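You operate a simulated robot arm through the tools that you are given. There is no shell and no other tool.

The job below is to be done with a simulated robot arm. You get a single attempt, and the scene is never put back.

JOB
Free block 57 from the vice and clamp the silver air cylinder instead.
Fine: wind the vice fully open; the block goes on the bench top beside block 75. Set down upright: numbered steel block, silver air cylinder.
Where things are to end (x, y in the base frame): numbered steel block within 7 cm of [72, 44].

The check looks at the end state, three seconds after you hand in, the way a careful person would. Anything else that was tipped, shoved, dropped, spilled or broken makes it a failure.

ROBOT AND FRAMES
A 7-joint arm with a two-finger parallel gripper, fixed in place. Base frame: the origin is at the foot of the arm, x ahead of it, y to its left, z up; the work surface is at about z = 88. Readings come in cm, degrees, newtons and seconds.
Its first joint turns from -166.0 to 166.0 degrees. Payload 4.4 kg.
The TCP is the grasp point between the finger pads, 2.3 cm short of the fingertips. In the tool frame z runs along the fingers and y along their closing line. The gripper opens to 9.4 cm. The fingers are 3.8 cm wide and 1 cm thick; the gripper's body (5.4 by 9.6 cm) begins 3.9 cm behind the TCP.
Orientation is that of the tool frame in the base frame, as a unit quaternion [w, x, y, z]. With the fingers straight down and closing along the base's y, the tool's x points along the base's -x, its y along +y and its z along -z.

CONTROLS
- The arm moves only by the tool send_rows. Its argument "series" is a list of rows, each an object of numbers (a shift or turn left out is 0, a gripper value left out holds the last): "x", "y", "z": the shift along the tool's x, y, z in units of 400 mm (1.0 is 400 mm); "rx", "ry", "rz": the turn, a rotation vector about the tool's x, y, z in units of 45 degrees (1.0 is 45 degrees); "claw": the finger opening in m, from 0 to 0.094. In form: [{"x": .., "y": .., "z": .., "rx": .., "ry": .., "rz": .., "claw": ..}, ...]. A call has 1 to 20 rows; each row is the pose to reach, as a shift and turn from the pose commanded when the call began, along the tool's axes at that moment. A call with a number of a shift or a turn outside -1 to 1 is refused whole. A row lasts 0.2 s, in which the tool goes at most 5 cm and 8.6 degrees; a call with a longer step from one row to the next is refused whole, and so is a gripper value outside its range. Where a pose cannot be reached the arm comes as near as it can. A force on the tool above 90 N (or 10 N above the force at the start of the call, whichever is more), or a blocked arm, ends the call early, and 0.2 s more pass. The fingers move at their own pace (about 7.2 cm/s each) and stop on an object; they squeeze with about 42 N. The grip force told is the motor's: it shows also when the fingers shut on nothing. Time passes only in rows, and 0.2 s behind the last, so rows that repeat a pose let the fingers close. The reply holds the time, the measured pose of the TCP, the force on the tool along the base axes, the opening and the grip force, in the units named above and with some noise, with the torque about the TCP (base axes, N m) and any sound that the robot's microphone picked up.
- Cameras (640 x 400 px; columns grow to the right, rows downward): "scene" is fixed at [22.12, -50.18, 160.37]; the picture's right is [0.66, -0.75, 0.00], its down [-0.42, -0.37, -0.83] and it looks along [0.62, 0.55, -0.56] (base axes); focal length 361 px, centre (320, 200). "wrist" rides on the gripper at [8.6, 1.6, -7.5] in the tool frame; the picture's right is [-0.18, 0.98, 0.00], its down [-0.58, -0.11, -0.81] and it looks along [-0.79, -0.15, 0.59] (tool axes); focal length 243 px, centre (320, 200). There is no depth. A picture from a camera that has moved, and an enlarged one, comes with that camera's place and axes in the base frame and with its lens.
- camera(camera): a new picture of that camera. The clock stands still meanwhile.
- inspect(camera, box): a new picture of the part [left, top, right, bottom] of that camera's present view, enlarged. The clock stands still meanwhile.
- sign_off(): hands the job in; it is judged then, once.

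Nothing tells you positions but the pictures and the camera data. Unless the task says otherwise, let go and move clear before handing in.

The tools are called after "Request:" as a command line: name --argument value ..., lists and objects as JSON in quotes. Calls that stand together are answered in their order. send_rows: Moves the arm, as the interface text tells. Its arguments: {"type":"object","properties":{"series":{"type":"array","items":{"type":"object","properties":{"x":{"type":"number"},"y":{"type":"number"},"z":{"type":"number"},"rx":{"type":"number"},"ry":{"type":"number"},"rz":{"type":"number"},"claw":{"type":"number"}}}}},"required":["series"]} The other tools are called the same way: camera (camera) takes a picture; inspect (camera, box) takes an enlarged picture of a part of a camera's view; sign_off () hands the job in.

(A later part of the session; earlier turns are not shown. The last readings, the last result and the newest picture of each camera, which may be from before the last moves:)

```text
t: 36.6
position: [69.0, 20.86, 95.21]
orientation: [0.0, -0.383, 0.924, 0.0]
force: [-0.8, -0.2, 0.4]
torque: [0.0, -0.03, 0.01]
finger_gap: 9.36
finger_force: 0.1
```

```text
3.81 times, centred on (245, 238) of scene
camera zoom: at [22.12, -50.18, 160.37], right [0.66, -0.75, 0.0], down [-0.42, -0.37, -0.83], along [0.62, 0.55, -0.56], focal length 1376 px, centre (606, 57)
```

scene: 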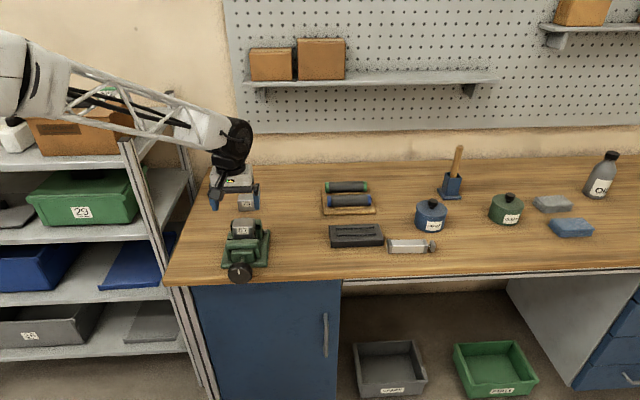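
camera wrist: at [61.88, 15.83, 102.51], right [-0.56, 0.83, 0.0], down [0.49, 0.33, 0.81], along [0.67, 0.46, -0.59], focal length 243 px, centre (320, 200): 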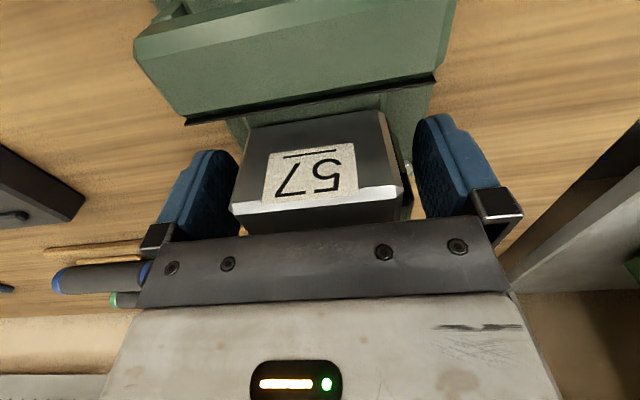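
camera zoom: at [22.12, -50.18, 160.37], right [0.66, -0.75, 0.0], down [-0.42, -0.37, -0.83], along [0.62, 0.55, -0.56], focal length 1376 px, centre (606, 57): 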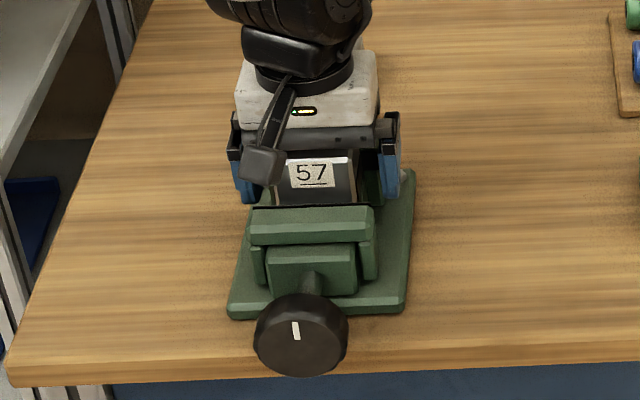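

Request:
send_rows --series '[{"claw": 0.04}, {"claw": 0.04}, {"claw": 0.04}, {"claw": 0.04}, {"claw": 0.04}]'

Request:
send_rows --series '[{"z": -0.02}, {"z": -0.05}, {"z": -0.08}, {"z": -0.08}]'

Request:
camera --camera "wrist"

Request:
inspect --camera "scene" --box '[200, 185, 290, 290]'

```text
t: 37.8
position: [68.96, 20.84, 95.25]
orientation: [-0.001, -0.382, 0.924, -0.001]
force: [-37.2, 40.2, 5.1]
torque: [0.06, -0.04, 1.13]
finger_gap: 8.16
finger_force: 44.5
```

```text
t: 38.8
position: [69.01, 20.89, 98.55]
orientation: [0.001, -0.383, 0.924, -0.001]
force: [-0.7, -0.3, 3.5]
torque: [-0.04, 0.04, 0.04]
finger_gap: 5.97
finger_force: 29.0
```

```text
taken
camera wrist: at [61.86, 15.88, 105.84], right [-0.56, 0.83, 0.0], down [0.49, 0.33, 0.81], along [0.67, 0.46, -0.59], focal length 243 px, centre (320, 200)
```

wrist: 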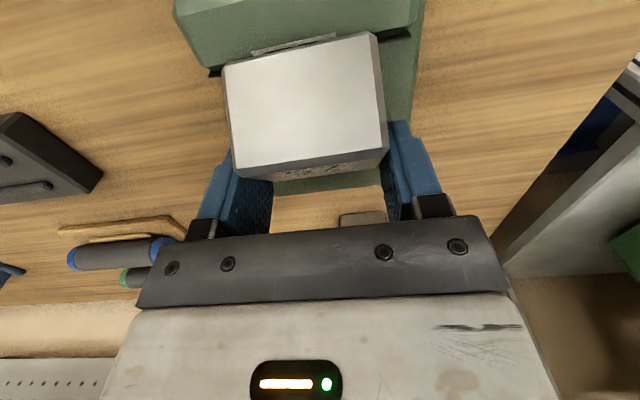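

```text
3.81 times, centred on (245, 238) of scene
camera zoom: at [22.12, -50.18, 160.37], right [0.66, -0.75, 0.0], down [-0.42, -0.37, -0.83], along [0.62, 0.55, -0.56], focal length 1376 px, centre (606, 57)
```

zoom: 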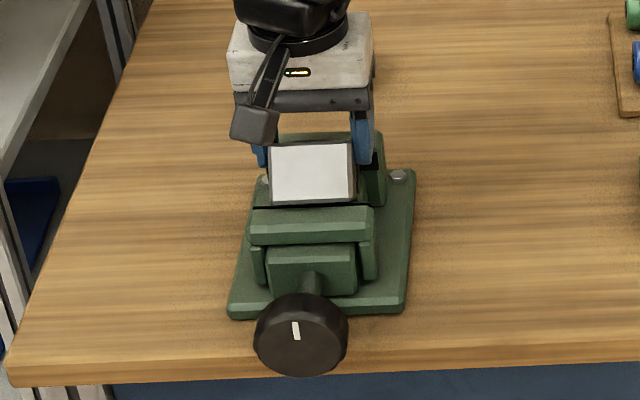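

The fingers first caught something 8.2 cm wide (probably the sides of the rear jaw). They then snapped onto the block as I lifted, and it has pivoted in the grip. I'll inspect carefully before doing anything else.

Request:
inspect --camera "wrist" --box '[160, 0, 440, 240]'

Request:
inspect --camera "scene" --box '[220, 195, 270, 255]'

```text
1.67 times, centred on (300, 120) of wrist
camera zoom: at [61.86, 15.88, 105.84], right [-0.56, 0.83, 0.0], down [0.49, 0.33, 0.81], along [0.67, 0.46, -0.59], focal length 404 px, centre (353, 333)
```

zoom: 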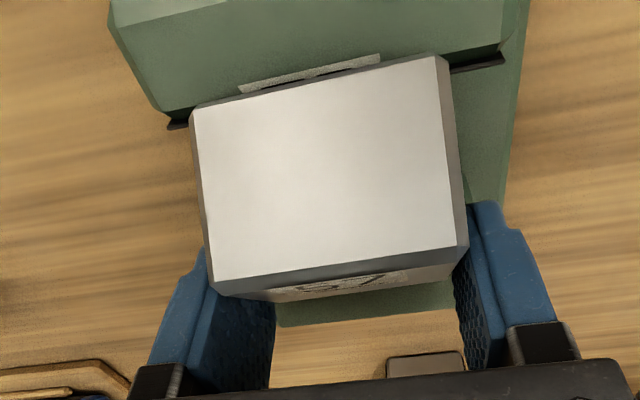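

```text
6.67 times, centred on (245, 225) of scene
camera zoom: at [22.12, -50.18, 160.37], right [0.66, -0.75, 0.0], down [-0.42, -0.37, -0.83], along [0.62, 0.55, -0.56], focal length 2408 px, centre (820, 33)
```

zoom: 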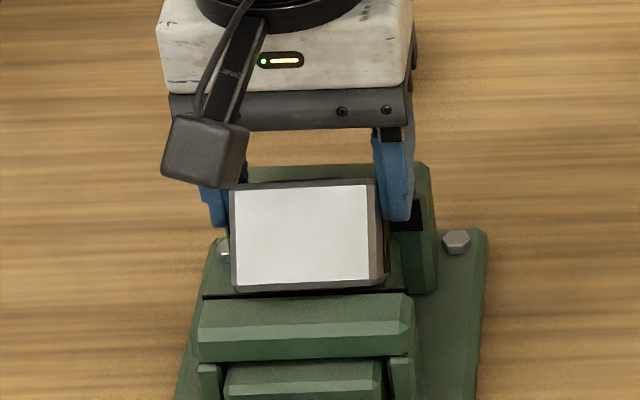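

The block is pinched near its rear face and tilted about 45° forward, its front-bottom edge near the vice bed. I'll lift it slightly and slowly to see whether it holds steady in the grip.

Request:
send_rows --series '[{"z": 0.0, "claw": 0.04}, {"z": 0.0}, {"z": -0.01}, {"z": -0.02}, {"z": -0.03}, {"z": -0.03}]'

Request:
camera --camera "wrist"

Request:
inspect --camera "scene" --box '[220, 195, 270, 255]'

```text
t: 40.2
position: [69.1, 20.87, 99.61]
orientation: [0.0, -0.383, 0.924, 0.0]
force: [0.3, -0.9, -3.5]
torque: [0.08, -0.06, 0.01]
finger_gap: 6.0
finger_force: 41.9
```

```text
taken
camera wrist: at [61.84, 15.84, 106.93], right [-0.56, 0.83, 0.0], down [0.49, 0.33, 0.81], along [0.67, 0.46, -0.59], focal length 243 px, centre (320, 200)
```

wrist: 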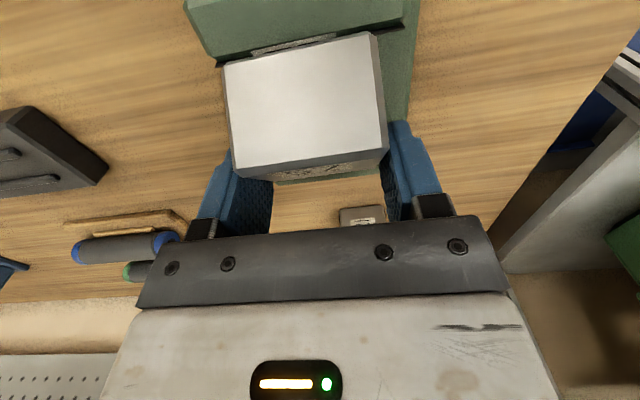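

```text
6.67 times, centred on (245, 225) of scene
camera zoom: at [22.12, -50.18, 160.37], right [0.66, -0.75, 0.0], down [-0.42, -0.37, -0.83], along [0.62, 0.55, -0.56], focal length 2408 px, centre (820, 33)
```

zoom: 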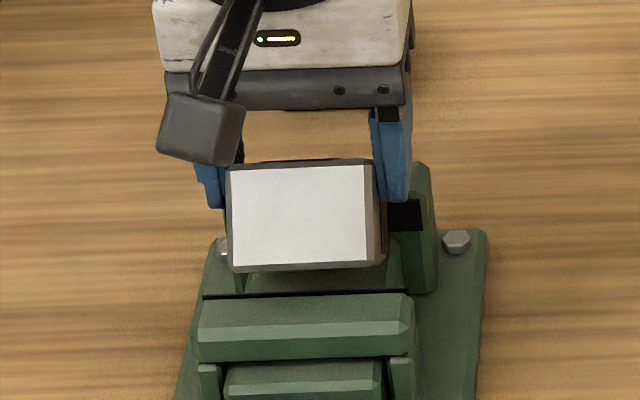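

The block (about 0.36 kg) is held firmly without slipping, just tilted. I'll lift it clear, carry it toward the target near block 75, and level it there by tilting the tool.

Request:
send_rows --series '[{"z": -0.08}, {"z": -0.17}, {"z": -0.26}, {"z": -0.32}, {"z": -0.32}]'

Request:
send_rows --series '[{"x": -0.06, "y": 0.035}, {"x": -0.14, "y": 0.085}, {"x": -0.22, "y": 0.135}, {"x": -0.3, "y": 0.185}, {"x": -0.38, "y": 0.235}, {"x": -0.44, "y": 0.275}, {"x": -0.47, "y": 0.29}, {"x": -0.47, "y": 0.29}]'

Request:
camera --camera "wrist"

Request:
camera --camera "scene"

```text
t: 41.4
position: [69.18, 20.75, 112.47]
orientation: [0.0, -0.383, 0.924, 0.0]
force: [-1.0, -0.3, -3.0]
torque: [0.06, -0.05, -0.02]
finger_gap: 5.96
finger_force: 41.5
```

```text
t: 43.2
position: [74.04, 42.36, 112.38]
orientation: [0.0, -0.382, 0.924, 0.0]
force: [-1.3, -0.1, -3.0]
torque: [0.03, -0.08, -0.01]
finger_gap: 5.98
finger_force: 41.6
```

```text
taken
camera wrist: at [66.92, 37.39, 119.63], right [-0.56, 0.83, 0.0], down [0.49, 0.33, 0.81], along [0.67, 0.46, -0.59], focal length 243 px, centre (320, 200)
```

wrist: 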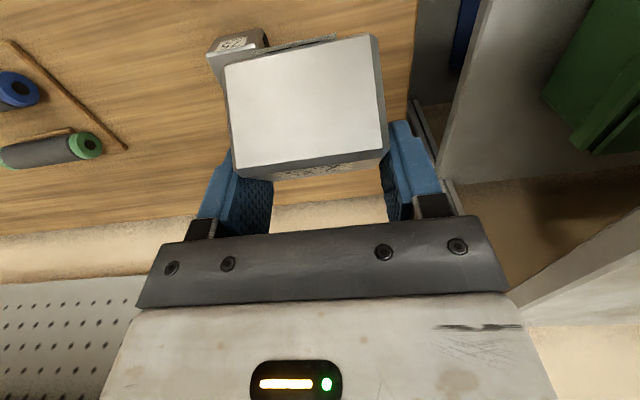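

```text
taken
```

scene: 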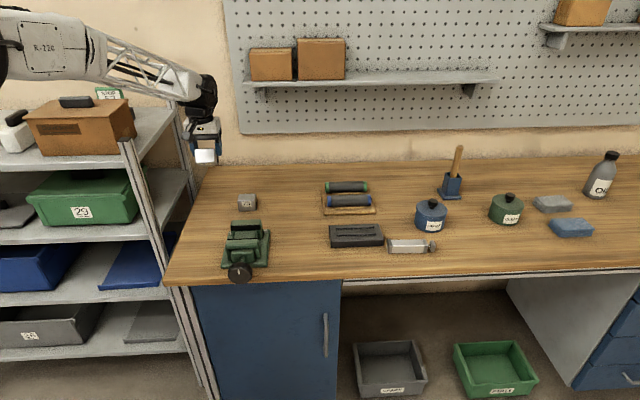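

The block is above the target zone and still steady. Now I tilt the tool so the block levels out, checking reach as I go.

Request:
send_rows --series '[{"ry": 0.12}, {"ry": 0.24}, {"ry": 0.36}, {"ry": 0.48}, {"ry": 0.6}, {"ry": 0.6}]'

Request:
camera --camera "scene"

Request:
inspect --camera "scene" --box '[170, 110, 250, 180]'

```text
t: 44.6
position: [74.12, 42.35, 112.41]
orientation: [-0.216, -0.372, 0.898, -0.089]
force: [-0.8, 0.6, -3.4]
torque: [0.08, -0.06, -0.02]
finger_gap: 5.97
finger_force: 42.0
```

```text
taken
```

scene: 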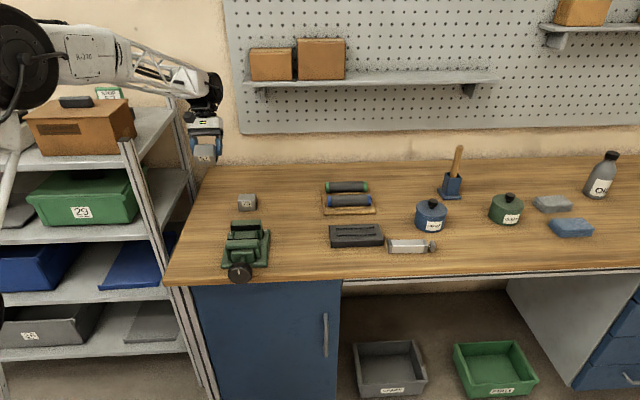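

```text
5.71 times, centred on (210, 145) of scene
camera zoom: at [22.12, -50.18, 160.37], right [0.66, -0.75, 0.0], down [-0.42, -0.37, -0.83], along [0.62, 0.55, -0.56], focal length 2064 px, centre (949, 514)
```

zoom: 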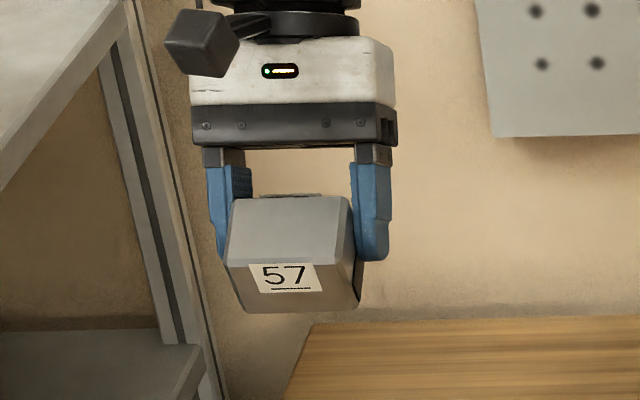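

Request:
send_rows --series '[{"ry": 0.12}, {"ry": 0.24}, {"ry": 0.36}, {"ry": 0.5}, {"ry": 0.5}]'

Request:
camera --camera "scene"

Request:
inspect --camera "scene" --box '[170, 110, 250, 180]'

Request:
camera --camera "wrist"

```text
t: 45.8
position: [74.1, 42.2, 112.43]
orientation: [-0.386, -0.348, 0.839, -0.161]
force: [1.0, -0.2, -3.5]
torque: [0.08, -0.06, 0.02]
finger_gap: 5.98
finger_force: 41.5
```

```text
taken
```

scene: 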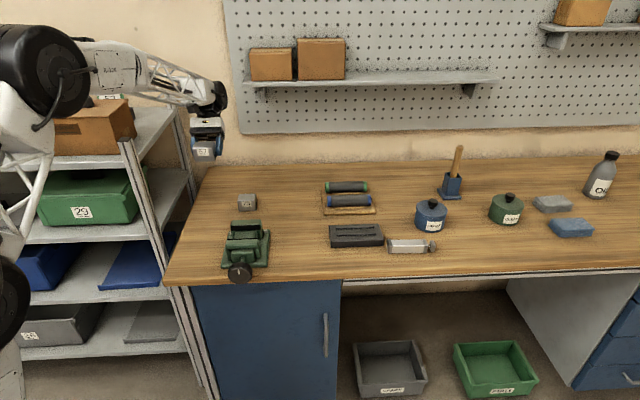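

```text
5.71 times, centred on (210, 145) of scene
camera zoom: at [22.12, -50.18, 160.37], right [0.66, -0.75, 0.0], down [-0.42, -0.37, -0.83], along [0.62, 0.55, -0.56], focal length 2064 px, centre (949, 514)
```

zoom: 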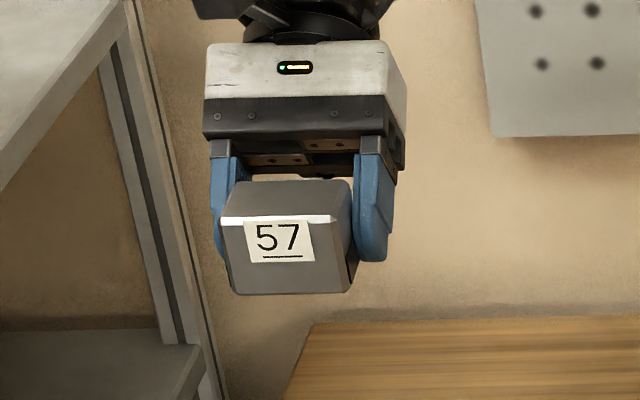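

```text
taken
camera wrist: at [73.09, 43.49, 123.68], right [-0.61, 0.78, -0.14], down [0.78, 0.62, 0.08], along [0.15, -0.06, -0.99], focal length 243 px, centre (320, 200)
```

wrist: 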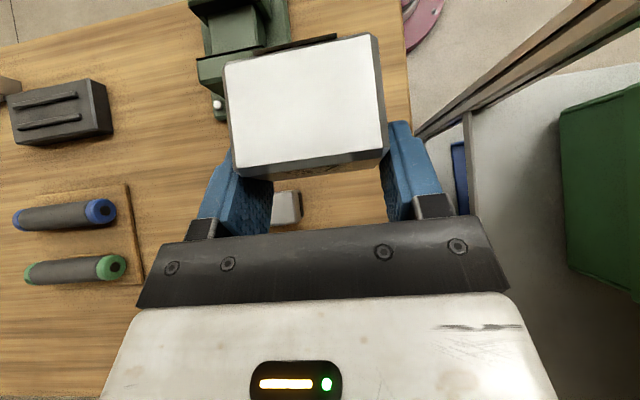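

The block is now level with the tool tilted about 50°, but leaning outward brings the forearm near the rack when I descend. I'll yaw the whole hand −90° so it leans to the right, away from the rack, before lowering.

Request:
send_rows --series '[{"rx": -0.109, "rz": 0.093}, {"rx": -0.217, "rz": 0.186}, {"rx": -0.326, "rz": 0.279}, {"rx": -0.434, "rz": 0.371}, {"rx": -0.543, "rz": 0.464}, {"rx": -0.651, "rz": 0.557}, {"rx": -0.76, "rz": 0.65}, {"rx": -0.76, "rz": 0.65}]'

Request:
camera --camera "scene"

```text
t: 47.6
position: [73.97, 42.34, 112.38]
orientation: [-0.419, 0.001, 0.908, 0.001]
force: [-1.0, 0.7, -2.3]
torque: [0.03, -0.11, 0.02]
finger_gap: 5.96
finger_force: 41.7
```

```text
taken
```

scene: 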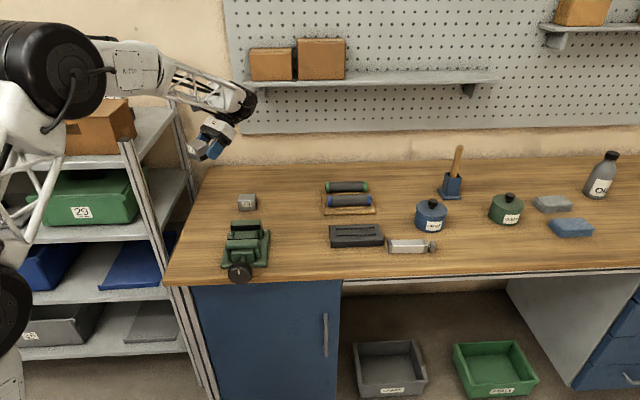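

Request:
send_rows --series '[{"rx": -0.109, "rz": 0.093}, {"rx": -0.217, "rz": 0.186}, {"rx": -0.326, "rz": 0.279}, {"rx": -0.434, "rz": 0.371}, {"rx": -0.543, "rz": 0.464}, {"rx": -0.651, "rz": 0.557}, {"rx": -0.76, "rz": 0.65}, {"rx": -0.76, "rz": 0.65}]'

Request:
camera --camera "scene"

Request:
inspect --camera "scene" --box '[160, 100, 270, 180]'

Request:
camera --camera "wrist"

```text
t: 49.4
position: [74.23, 42.43, 112.39]
orientation: [-0.386, 0.349, 0.839, 0.161]
force: [-0.1, -0.1, -2.8]
torque: [-0.07, -0.07, -0.02]
finger_gap: 5.97
finger_force: 41.7
```

```text
taken
```

scene: 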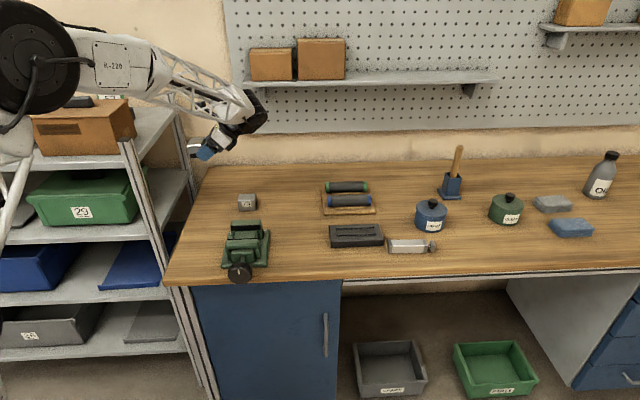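

```text
5.00 times, centred on (215, 140) of scene
camera zoom: at [22.12, -50.18, 160.37], right [0.66, -0.75, 0.0], down [-0.42, -0.37, -0.83], along [0.62, 0.55, -0.56], focal length 1806 px, centre (845, 500)
```

zoom: 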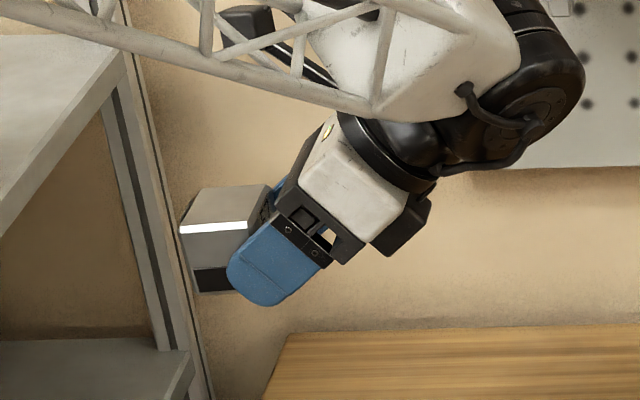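

```text
taken
camera wrist: at [75.37, 43.4, 123.69], right [0.78, 0.61, -0.14], down [0.62, -0.78, 0.08], along [-0.06, -0.15, -0.99], focal length 243 px, centre (320, 200)
```

wrist: 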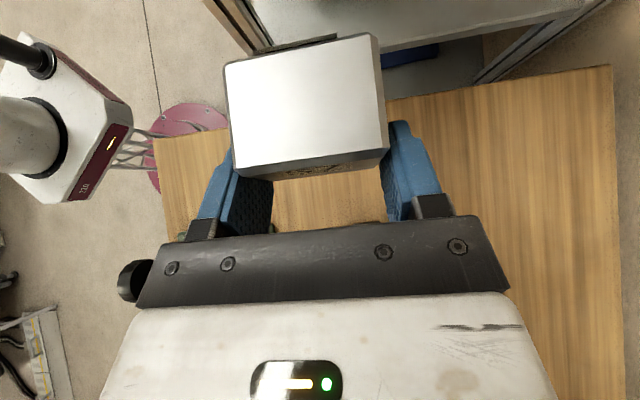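

The block is held about level (side view shows ~5° residual) and the hand now leans right. I'll shift to the target spot and lower most of the way.

Request:
send_rows --series '[{"x": -0.0427, "y": -0.025, "z": 0.0385, "ry": -0.02}, {"x": -0.0854, "y": -0.05, "z": 0.077, "ry": -0.04}, {"x": -0.128, "y": -0.075, "z": 0.1155, "ry": -0.06}, {"x": -0.1707, "y": -0.1, "z": 0.154, "ry": -0.09}, {"x": -0.2134, "y": -0.1125, "z": 0.1925, "ry": -0.09}, {"x": -0.256, "y": -0.1125, "z": 0.231, "ry": -0.09}, {"x": -0.2987, "y": -0.1125, "z": 0.2695, "ry": -0.09}, {"x": -0.3414, "y": -0.1125, "z": 0.308, "ry": -0.09}, {"x": -0.3414, "y": -0.1125, "z": 0.308, "ry": -0.09}]'

Request:
camera --camera "scene"

Request:
inspect --camera "scene" --box '[180, 160, 280, 240]'

Request:
camera --camera "wrist"

```text
t: 51.4
position: [70.59, 39.37, 94.1]
orientation: [-0.357, 0.353, 0.852, 0.148]
force: [-0.6, 0.3, -4.2]
torque: [-0.04, -0.05, 0.01]
finger_gap: 5.98
finger_force: 41.7
```

```text
taken
```

scene: 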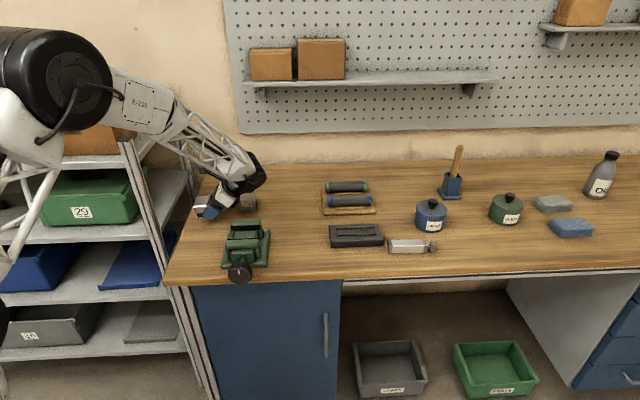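

```text
5.00 times, centred on (230, 200) of scene
camera zoom: at [22.12, -50.18, 160.37], right [0.66, -0.75, 0.0], down [-0.42, -0.37, -0.83], along [0.62, 0.55, -0.56], focal length 1806 px, centre (770, 200)
```

zoom: 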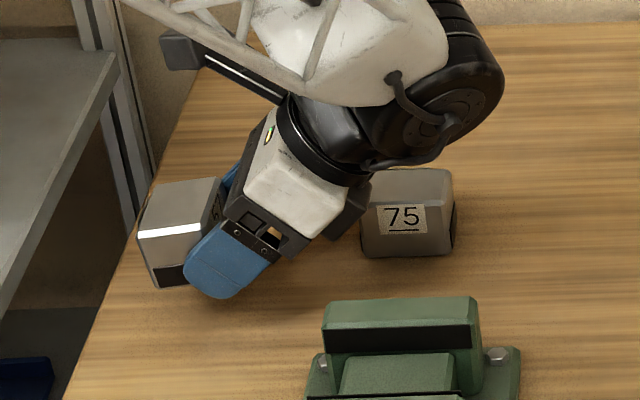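

```text
taken
camera wrist: at [71.25, 41.17, 105.29], right [0.79, 0.6, -0.13], down [0.62, -0.77, 0.15], along [-0.01, -0.2, -0.98], focal length 243 px, centre (320, 200)
```

wrist: 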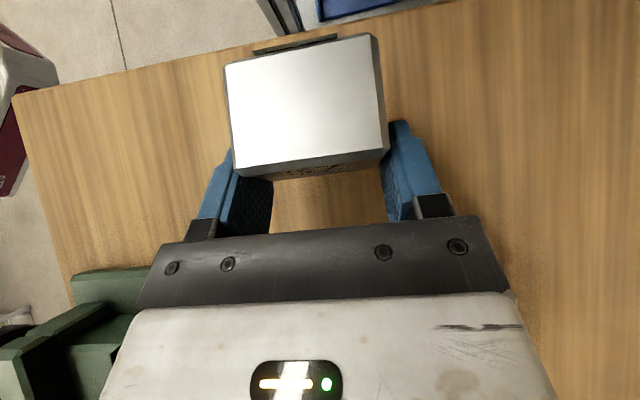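

The block hovers at about (68.7, 41.3), within the target zone and clear of block 75. I'll lower it gently to the bench.

Request:
send_rows --series '[{"x": -0.0155, "z": 0.0152}, {"x": -0.031, "z": 0.0304}, {"x": -0.0464, "z": 0.0456}, {"x": -0.0464, "z": 0.0456}]'

Request:
inspect --camera "scene" --box '[180, 170, 260, 234]'

```text
t: 52.4
position: [70.52, 39.49, 91.31]
orientation: [-0.357, 0.353, 0.852, 0.146]
force: [-0.4, -0.4, -4.0]
torque: [-0.05, -0.09, 0.0]
finger_gap: 5.97
finger_force: 42.1
```

```text
6.25 times, centred on (220, 202) of scene
camera zoom: at [22.12, -50.18, 160.37], right [0.66, -0.75, 0.0], down [-0.42, -0.37, -0.83], along [0.62, 0.55, -0.56], focal length 2257 px, centre (945, 188)
```

zoom: 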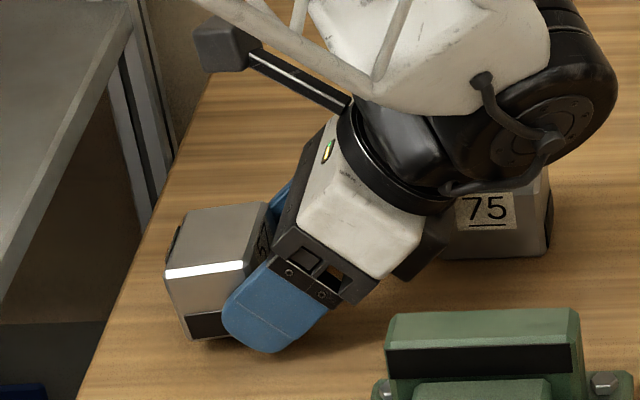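

Request:
send_rows --series '[{"x": -0.0045, "z": 0.0044}, {"x": -0.0045, "z": 0.0044}]'

Request:
send_rows --series '[{"x": -0.0036, "z": 0.0035}, {"x": -0.0036, "z": 0.0035}]'

Request:
inspect --camera "scene" --box '[180, 190, 240, 230]'

```text
t: 53.0
position: [70.48, 39.42, 91.19]
orientation: [-0.357, 0.354, 0.852, 0.148]
force: [0.4, -0.1, -3.3]
torque: [-0.07, -0.03, -0.01]
finger_gap: 5.96
finger_force: 41.1
```

```text
t: 53.6
position: [70.64, 39.54, 91.15]
orientation: [-0.357, 0.352, 0.853, 0.146]
force: [-0.6, -0.7, -1.6]
torque: [-0.04, -0.07, 0.04]
finger_gap: 5.97
finger_force: 42.3
```

```text
10.00 times, centred on (210, 210) of scene
camera zoom: at [22.12, -50.18, 160.37], right [0.66, -0.75, 0.0], down [-0.42, -0.37, -0.83], along [0.62, 0.55, -0.56], focal length 3611 px, centre (1420, 100)
```

zoom: 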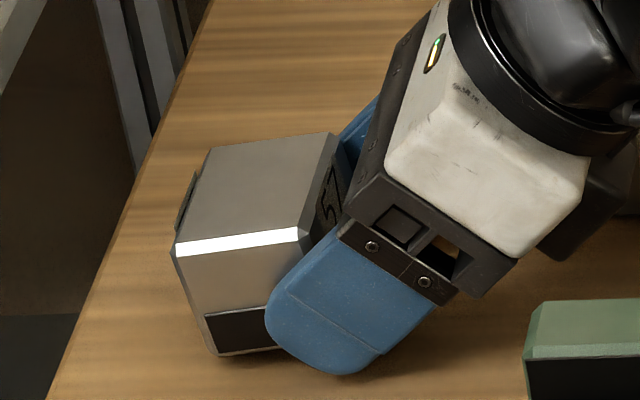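

Request:
send_rows --series '[{"x": -0.0036, "z": 0.0035}, {"x": -0.0036, "z": 0.0035}, {"x": -0.0036, "z": 0.0035}]'

Request:
send_rows --series '[{"x": -0.0036, "z": 0.0035}, {"x": -0.0036, "z": 0.0035}, {"x": -0.0036, "z": 0.0035}]'

Request:
inspect --camera "scene" --box '[180, 190, 240, 230]'

```text
t: 54.4
position: [70.67, 39.45, 90.99]
orientation: [-0.356, 0.353, 0.852, 0.148]
force: [-11.7, -13.2, 38.7]
torque: [-1.04, 1.09, 0.04]
finger_gap: 5.97
finger_force: 42.3
```

```text
t: 55.1
position: [70.59, 39.54, 90.87]
orientation: [-0.356, 0.353, 0.852, 0.149]
force: [-1.8, -1.1, 13.8]
torque: [-0.45, 0.44, -0.18]
finger_gap: 5.98
finger_force: 41.9
stopped in row 3: the force on the tool passed its limit at 92 N (the readings are from after the stop); the commanded pose is now the measured one
```

```text
10.00 times, centred on (210, 210) of scene
camera zoom: at [22.12, -50.18, 160.37], right [0.66, -0.75, 0.0], down [-0.42, -0.37, -0.83], along [0.62, 0.55, -0.56], focal length 3611 px, centre (1420, 100)
```

zoom: 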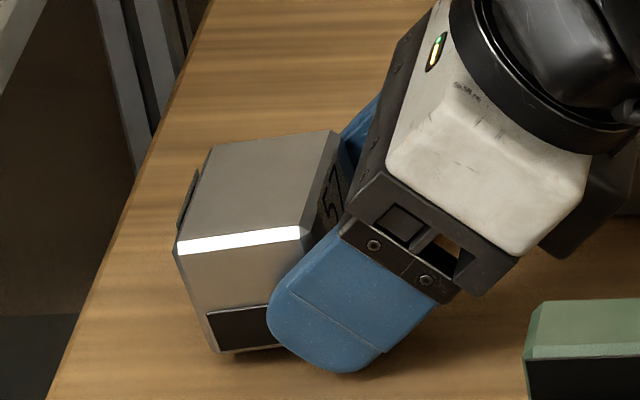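

The near fingertip is touching the bench and the block's lower edge is within a few millimetres of it. I'll ease up a hair and open slowly so the block settles flat.

Request:
send_rows --series '[{"x": 0.0015, "z": -0.0015}, {"x": 0.0015, "z": -0.0015, "claw": 0.0605}, {"x": 0.0015, "z": -0.0015, "claw": 0.062}, {"x": 0.0015, "z": -0.0015, "claw": 0.064}, {"x": 0.0015, "z": -0.0015, "claw": 0.067}, {"x": 0.0015, "z": -0.0015, "claw": 0.072}, {"x": 0.0015, "z": -0.0015, "claw": 0.076}, {"x": 0.0015, "z": -0.0015, "claw": 0.078}]'

Request:
inspect --camera "scene" --box '[180, 180, 260, 235]'

Request:
camera --camera "wrist"

```text
t: 57.0
position: [70.68, 39.52, 91.1]
orientation: [-0.356, 0.352, 0.853, 0.148]
force: [2.0, 2.1, 2.7]
torque: [0.02, 0.04, -0.03]
finger_gap: 7.7
finger_force: 0.0
```

```text
7.27 times, centred on (220, 208) of scene
camera zoom: at [22.12, -50.18, 160.37], right [0.66, -0.75, 0.0], down [-0.42, -0.37, -0.83], along [0.62, 0.55, -0.56], focal length 2626 px, centre (1047, 146)
```

zoom: 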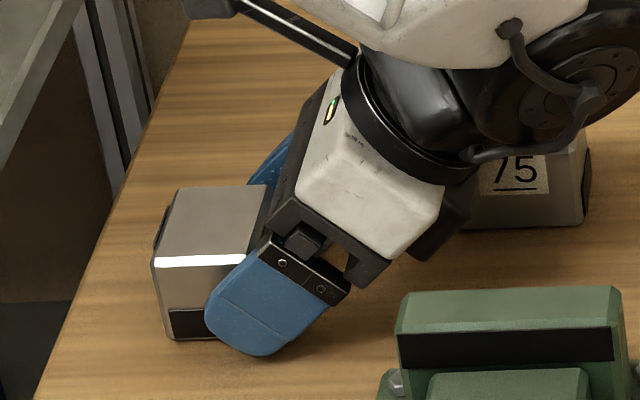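

```text
taken
camera wrist: at [71.32, 41.16, 102.21], right [0.79, 0.6, -0.13], down [0.62, -0.77, 0.15], along [-0.01, -0.2, -0.98], focal length 243 px, centre (320, 200)
```

wrist: 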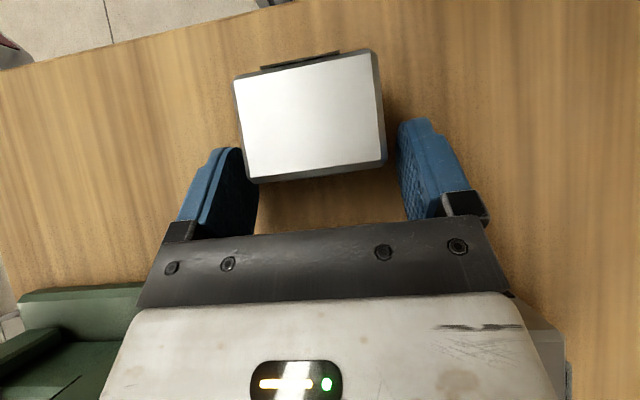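

Block 57 now sits flat on the bench. I'll widen slightly and withdraw along the finger axis, then rise clear.

Request:
send_rows --series '[{"claw": 0.082}, {"z": -0.05}, {"z": -0.12}, {"z": -0.2}, {"z": -0.28}, {"z": -0.36}, {"z": -0.36}]'

Request:
camera --camera "scene"

Request:
inspect --camera "scene" --box '[180, 180, 280, 245]'

```text
t: 58.5
position: [77.93, 32.34, 101.2]
orientation: [-0.356, 0.352, 0.853, 0.149]
force: [-0.6, -0.1, 0.0]
torque: [0.01, -0.02, 0.01]
finger_gap: 8.22
finger_force: 0.0
```

```text
taken
```

scene: 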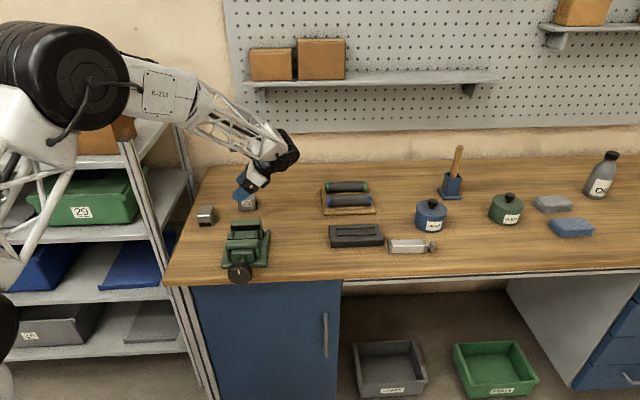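

```text
6.15 times, centred on (230, 212) of scene
camera zoom: at [22.12, -50.18, 160.37], right [0.66, -0.75, 0.0], down [-0.42, -0.37, -0.83], along [0.62, 0.55, -0.56], focal length 2222 px, centre (874, 123)
```

zoom: 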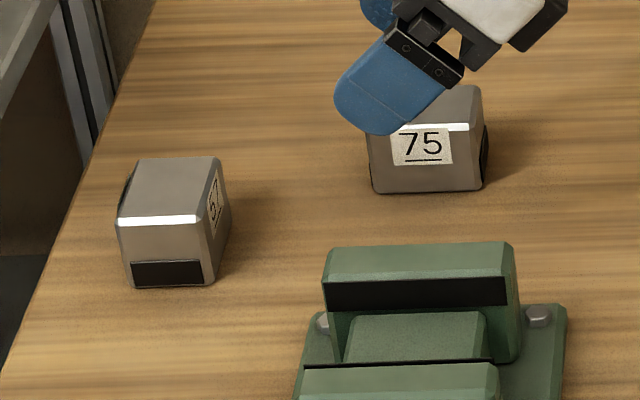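

Block 57 is upright on the bench beside block 75, about 4.5 cm from the target point. Now I rise, straighten the tool, and head to look at the silver cylinder.

Request:
send_rows --series '[{"x": 0.04, "z": -0.04, "ry": -0.12}, {"x": 0.08, "z": -0.08, "ry": -0.25}, {"x": 0.12, "z": -0.12, "ry": -0.38}, {"x": 0.16, "z": -0.16, "ry": -0.51}, {"x": 0.2, "z": -0.2, "ry": -0.64}, {"x": 0.24, "z": -0.24, "ry": -0.77}, {"x": 0.25, "z": -0.246, "ry": -0.9}, {"x": 0.25, "z": -0.246, "ry": -1.0}, {"x": 0.25, "z": -0.246, "ry": -1.0}]'

```text
t: 60.5
position: [77.88, 32.18, 115.07]
orientation: [-0.002, 0.383, 0.924, 0.002]
force: [-0.5, -0.2, 0.3]
torque: [-0.01, -0.01, -0.02]
finger_gap: 8.18
finger_force: 0.1
```

Request:
send_rows --series '[{"x": -0.09, "y": -0.045, "z": 0.0175}, {"x": -0.185, "y": -0.092, "z": 0.035}, {"x": -0.28, "y": -0.14, "z": 0.0525}, {"x": -0.375, "y": -0.187, "z": 0.07}, {"x": -0.47, "y": -0.235, "z": 0.0875}, {"x": -0.565, "y": -0.282, "z": 0.105}, {"x": -0.66, "y": -0.33, "z": 0.1225}, {"x": -0.755, "y": -0.377, "z": 0.14}, {"x": -0.85, "y": -0.425, "z": 0.1575}, {"x": -0.9425, "y": -0.47, "z": 0.175}, {"x": -0.9425, "y": -0.47, "z": 0.175}]'

Request:
camera --camera "wrist"

Request:
camera --camera "scene"

```text
t: 63.0
position: [91.3, -7.68, 107.98]
orientation: [-0.003, 0.383, 0.924, 0.002]
force: [0.1, 0.4, 0.4]
torque: [-0.01, 0.0, -0.02]
finger_gap: 8.18
finger_force: 0.0
```

```text
taken
camera wrist: at [86.35, -0.54, 115.27], right [0.83, 0.56, 0.0], down [0.34, -0.49, 0.8], along [0.45, -0.66, -0.6], focal length 243 px, centre (320, 200)
```

wrist: 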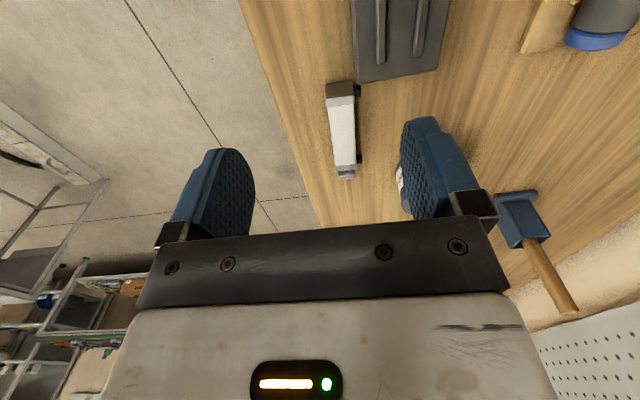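

```text
taken
```

scene: 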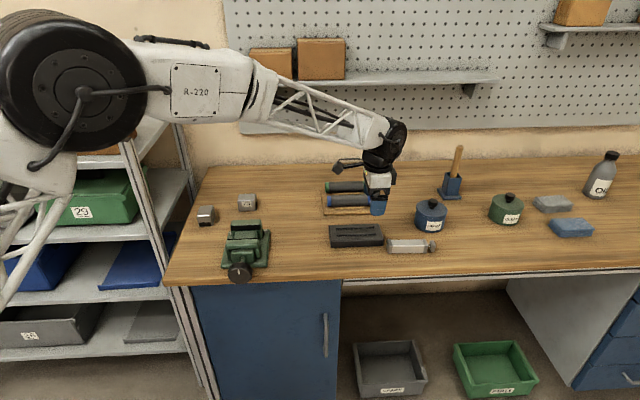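

Request:
inspect --camera "wrist" --box '[260, 60, 420, 200]'

Request:
inspect --camera "scene" --box '[320, 215, 450, 265]'

```text
2.86 times, centred on (340, 130) of wrist
camera zoom: at [86.35, -0.54, 115.27], right [0.83, 0.56, 0.0], down [0.34, -0.49, 0.8], along [0.45, -0.66, -0.6], focal length 693 px, centre (263, 400)
```

zoom: 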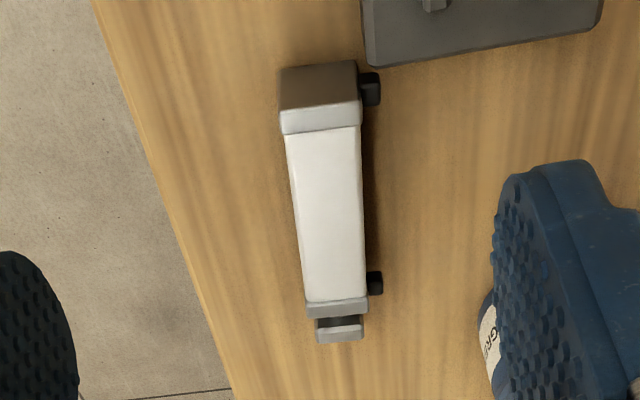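

```text
4.92 times, centred on (385, 240) of scene
camera zoom: at [22.12, -50.18, 160.37], right [0.66, -0.75, 0.0], down [-0.42, -0.37, -0.83], along [0.62, 0.55, -0.56], focal length 1778 px, centre (0, 3)
```

zoom: 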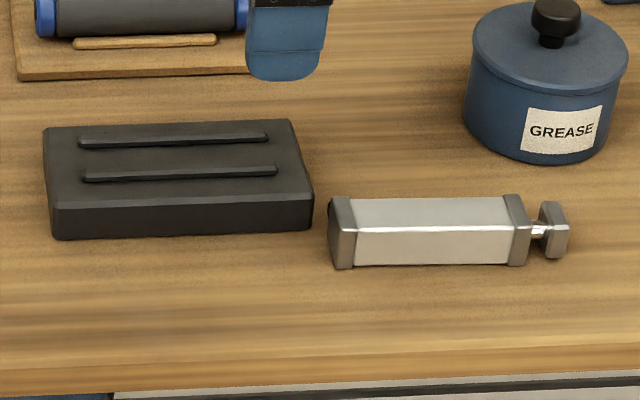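

The cylinder lies along about −48° with its body from d ≈ 76.1 to 87.8, s ≈ 59.9, about 3 cm square. It has two small air ports on its rear side near the ends. I'll test reach above it with a slight outward tilt, aiming between the ports.

Request:
send_rows --series '[{"x": -0.064, "y": 0.005, "z": 0.05, "rx": 0.002, "ry": -0.067, "rz": 0.017, "claw": 0.07}, {"x": -0.129, "y": 0.01, "z": 0.1, "rx": 0.003, "ry": -0.133, "rz": 0.033}, {"x": -0.193, "y": 0.015, "z": 0.15, "rx": 0.005, "ry": -0.2, "rz": 0.05}, {"x": -0.2575, "y": 0.02, "z": 0.2, "rx": 0.007, "ry": -0.267, "rz": 0.067}, {"x": -0.2575, "y": 0.02, "z": 0.2, "rx": 0.007, "ry": -0.267, "rz": 0.067}]'

Request:
camera --camera "wrist"

Request:
inspect --camera "scene" --box '[310, 180, 470, 270]'

```text
t: 64.2
position: [98.95, -14.31, 99.73]
orientation: [0.093, 0.405, 0.909, -0.041]
force: [-0.8, 0.0, -0.7]
torque: [0.01, -0.02, 0.04]
finger_gap: 6.97
finger_force: 0.0
```

```text
taken
camera wrist: at [93.63, -5.79, 105.15], right [0.85, 0.52, 0.04], down [0.19, -0.38, 0.91], along [0.49, -0.76, -0.42], focal length 243 px, centre (320, 200)
```

wrist: 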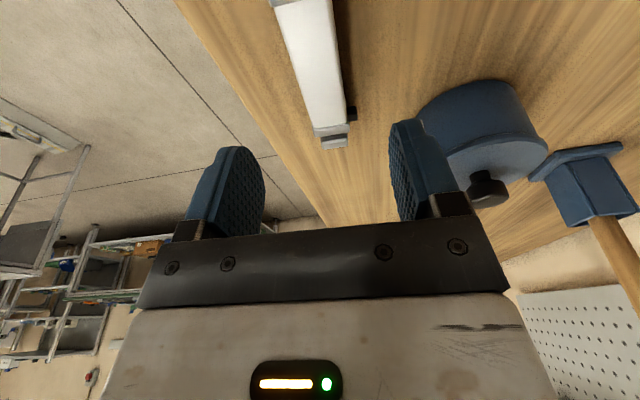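

```text
4.00 times, centred on (390, 225) of scene
camera zoom: at [22.12, -50.18, 160.37], right [0.66, -0.75, 0.0], down [-0.42, -0.37, -0.83], along [0.62, 0.55, -0.56], focal length 1444 px, centre (40, 100)
```

zoom: 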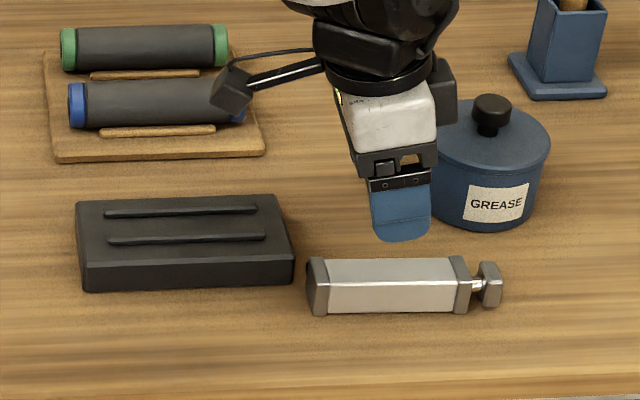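

Request:
send_rows --series '[{"x": 0.01, "z": 0.047}, {"x": 0.02, "z": 0.095}, {"x": 0.0302, "z": 0.1418}, {"x": 0.0302, "z": 0.1418}]'

Request:
camera --camera "wrist"

Request:
inspect --camera "scene" --box '[350, 200, 450, 270]'

```text
t: 65.2
position: [99.12, -14.17, 93.97]
orientation: [0.094, 0.404, 0.909, -0.041]
force: [-0.3, -0.6, -0.1]
torque: [0.0, -0.01, -0.01]
finger_gap: 7.0
finger_force: 0.1
```

```text
taken
camera wrist: at [93.64, -5.76, 99.37], right [0.85, 0.52, 0.04], down [0.19, -0.38, 0.91], along [0.49, -0.76, -0.42], focal length 243 px, centre (320, 200)
```

wrist: 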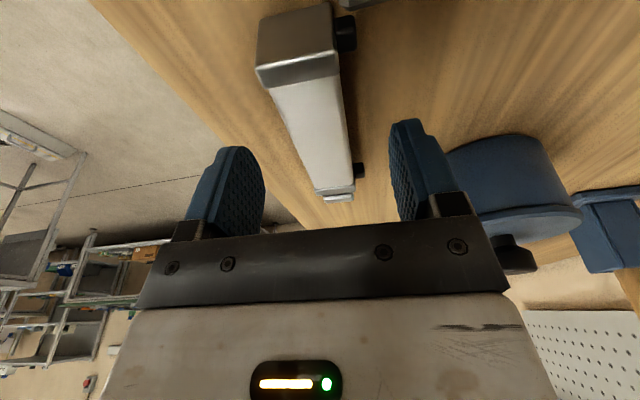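

```text
5.71 times, centred on (400, 235) of scene
camera zoom: at [22.12, -50.18, 160.37], right [0.66, -0.75, 0.0], down [-0.42, -0.37, -0.83], along [0.62, 0.55, -0.56], focal length 2064 px, centre (-137, 0)
```

zoom: 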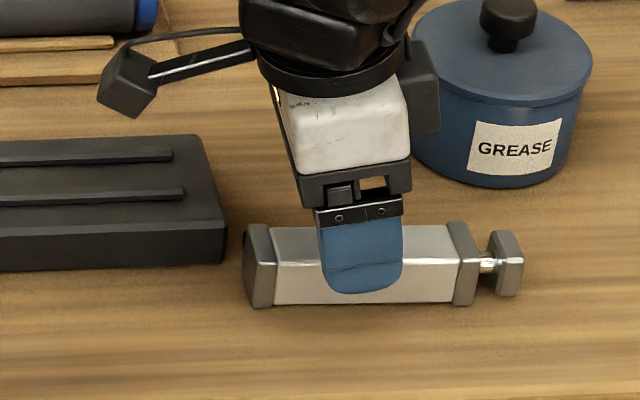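

Alignment is good: the cylinder is centred between the fingers and clear of both ports. Descending to grip it.

Request:
send_rows --series '[{"x": 0.006, "z": 0.028}, {"x": 0.012, "z": 0.056}, {"x": 0.0167, "z": 0.0784}, {"x": 0.0167, "z": 0.0784}]'

Request:
send_rows --series '[{"claw": 0.05}, {"claw": 0.035}, {"claw": 0.015}, {"claw": 0.015}, {"claw": 0.015}]'

Request:
camera --camera "wrist"

Request:
inspect --camera "scene" --box '[350, 200, 450, 270]'

```text
t: 66.2
position: [98.99, -14.28, 90.76]
orientation: [0.092, 0.405, 0.909, -0.041]
force: [-0.2, -0.4, -0.6]
torque: [0.01, 0.02, -0.01]
finger_gap: 7.0
finger_force: 0.2
```

```text
t: 67.3
position: [99.04, -14.26, 90.91]
orientation: [0.092, 0.405, 0.909, -0.04]
force: [-1.3, 0.2, 0.7]
torque: [-0.11, -0.01, -0.11]
finger_gap: 3.18
finger_force: 41.9
```

```text
taken
camera wrist: at [93.62, -5.77, 96.17], right [0.85, 0.52, 0.04], down [0.19, -0.38, 0.91], along [0.49, -0.76, -0.42], focal length 243 px, centre (320, 200)
```

wrist: 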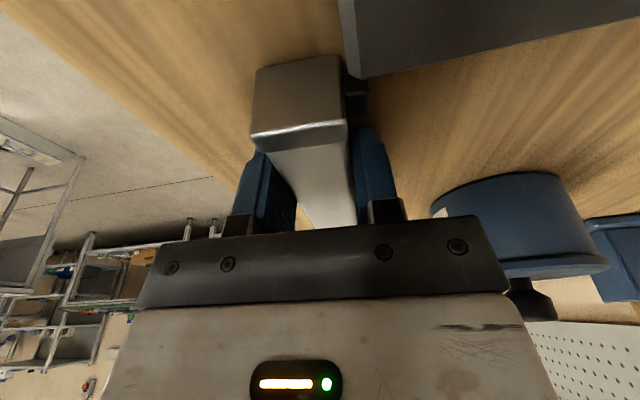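

```text
5.71 times, centred on (400, 235) of scene
camera zoom: at [22.12, -50.18, 160.37], right [0.66, -0.75, 0.0], down [-0.42, -0.37, -0.83], along [0.62, 0.55, -0.56], focal length 2064 px, centre (-137, 0)
```

zoom: 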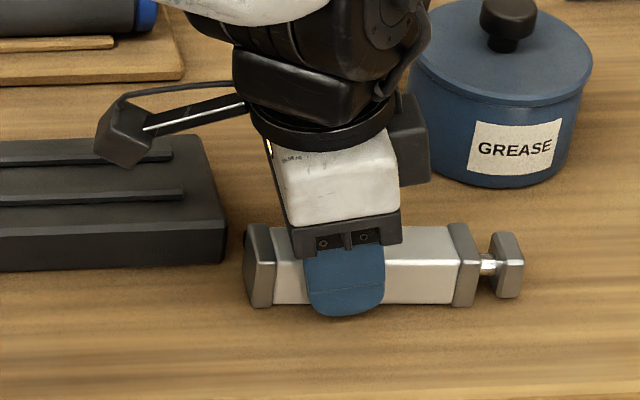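

Gripped at 3.2 cm. Lifting straight up a little to check the hold.

Request:
send_rows --series '[{"x": -0.0052, "z": -0.0245}, {"x": -0.0104, "z": -0.049}, {"x": -0.0156, "z": -0.0734}, {"x": -0.0156, "z": -0.0734}]'

Request:
inspect --camera "scene" --box '[340, 190, 450, 270]'

Request:
camera --camera "wrist"

```text
t: 68.3
position: [99.02, -14.41, 93.76]
orientation: [0.092, 0.406, 0.908, -0.041]
force: [-0.2, -0.8, -1.9]
torque: [0.06, 0.04, -0.01]
finger_gap: 3.2
finger_force: 41.7
```

```text
5.00 times, centred on (395, 230) of scene
camera zoom: at [22.12, -50.18, 160.37], right [0.66, -0.75, 0.0], down [-0.42, -0.37, -0.83], along [0.62, 0.55, -0.56], focal length 1806 px, centre (-55, 50)
```

zoom: 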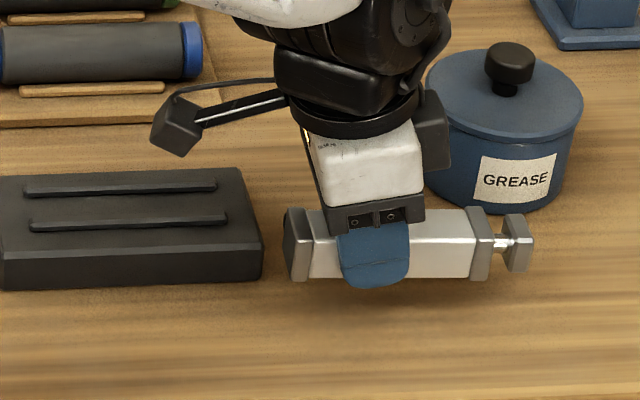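

```text
taken
camera wrist: at [93.59, -5.8, 99.16], right [0.85, 0.52, 0.04], down [0.19, -0.38, 0.91], along [0.49, -0.76, -0.42], focal length 243 px, centre (320, 200)
```

wrist: 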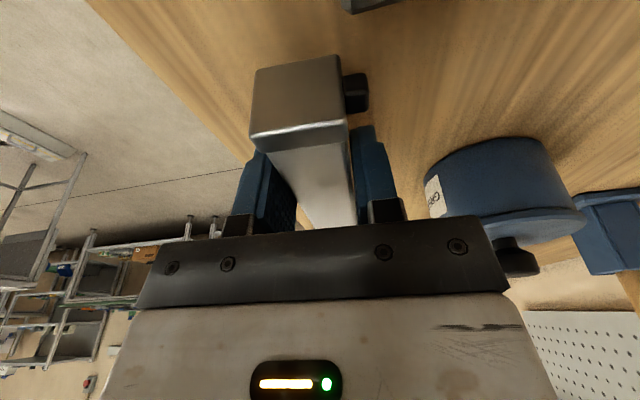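

The cylinder is held firmly and level. I'll raise it and carry it across to above the vice, rotating the yaw to match the jaws.

Request:
send_rows --series '[{"x": -0.0187, "z": -0.088}, {"x": -0.0374, "z": -0.176}, {"x": -0.0562, "z": -0.264}, {"x": -0.0749, "z": -0.352}, {"x": -0.0936, "z": -0.44}, {"x": -0.0936, "z": -0.44}]'

```text
t: 69.8
position: [98.96, -14.42, 111.67]
orientation: [0.093, 0.404, 0.909, -0.041]
force: [-0.2, -0.1, -2.5]
torque: [0.06, 0.02, -0.02]
finger_gap: 3.2
finger_force: 42.0
```

Request:
send_rows --series '[{"x": 0.09, "z": -0.019}, {"x": 0.18, "z": -0.038}, {"x": 0.275, "z": -0.058}, {"x": 0.37, "z": -0.079}, {"x": 0.465, "z": -0.099}, {"x": 0.56, "z": -0.119}, {"x": 0.65, "z": -0.138}, {"x": 0.7335, "z": -0.156}]'

Request:
send_rows --series '[{"x": 0.09, "y": -0.002, "z": -0.019, "rx": -0.003, "rz": -0.013}, {"x": 0.18, "y": -0.003, "z": -0.038, "rx": -0.006, "rz": -0.026}, {"x": 0.27, "y": -0.005, "z": -0.057, "rx": -0.009, "rz": -0.039}, {"x": 0.36, "y": -0.007, "z": -0.077, "rx": -0.011, "rz": -0.052}, {"x": 0.4413, "y": -0.008, "z": -0.0939, "rx": -0.0139, "rz": -0.0652}, {"x": 0.4413, "y": -0.008, "z": -0.0939, "rx": -0.0139, "rz": -0.0652}]'

Request:
camera --camera "wrist"

Request:
camera --camera "scene"

```text
t: 71.5
position: [79.02, 7.75, 111.77]
orientation: [0.092, 0.404, 0.909, -0.04]
force: [-0.4, -0.2, -2.7]
torque: [0.06, 0.09, 0.0]
finger_gap: 3.17
finger_force: 42.2
```

```text
t: 73.0
position: [66.52, 21.01, 111.97]
orientation: [0.094, 0.381, 0.919, -0.038]
force: [0.4, 0.2, -2.6]
torque: [0.08, 0.05, -0.01]
finger_gap: 3.17
finger_force: 42.5
```

```text
taken
camera wrist: at [60.75, 29.25, 117.43], right [0.82, 0.57, 0.04], down [0.21, -0.37, 0.91], along [0.53, -0.74, -0.42], focal length 243 px, centre (320, 200)
```

wrist: 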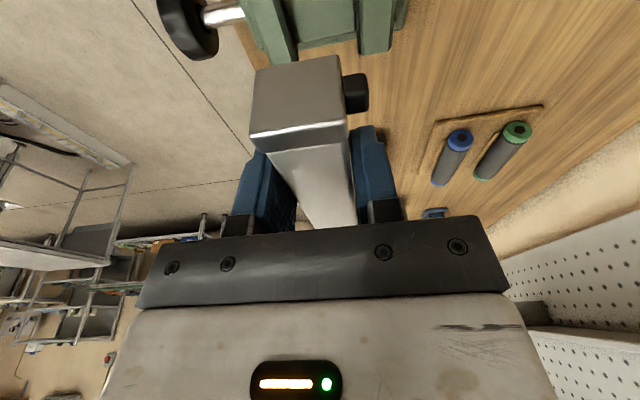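

```text
taken
```

scene: 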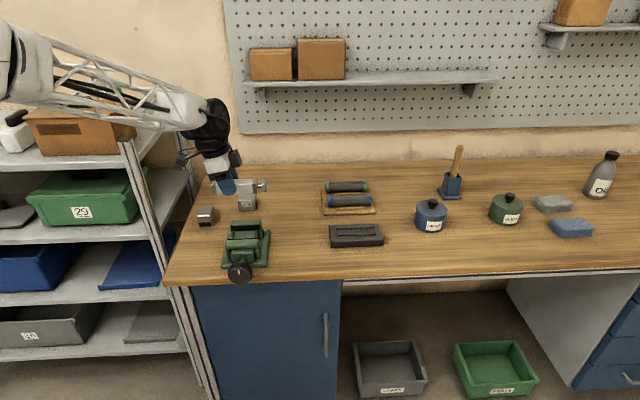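

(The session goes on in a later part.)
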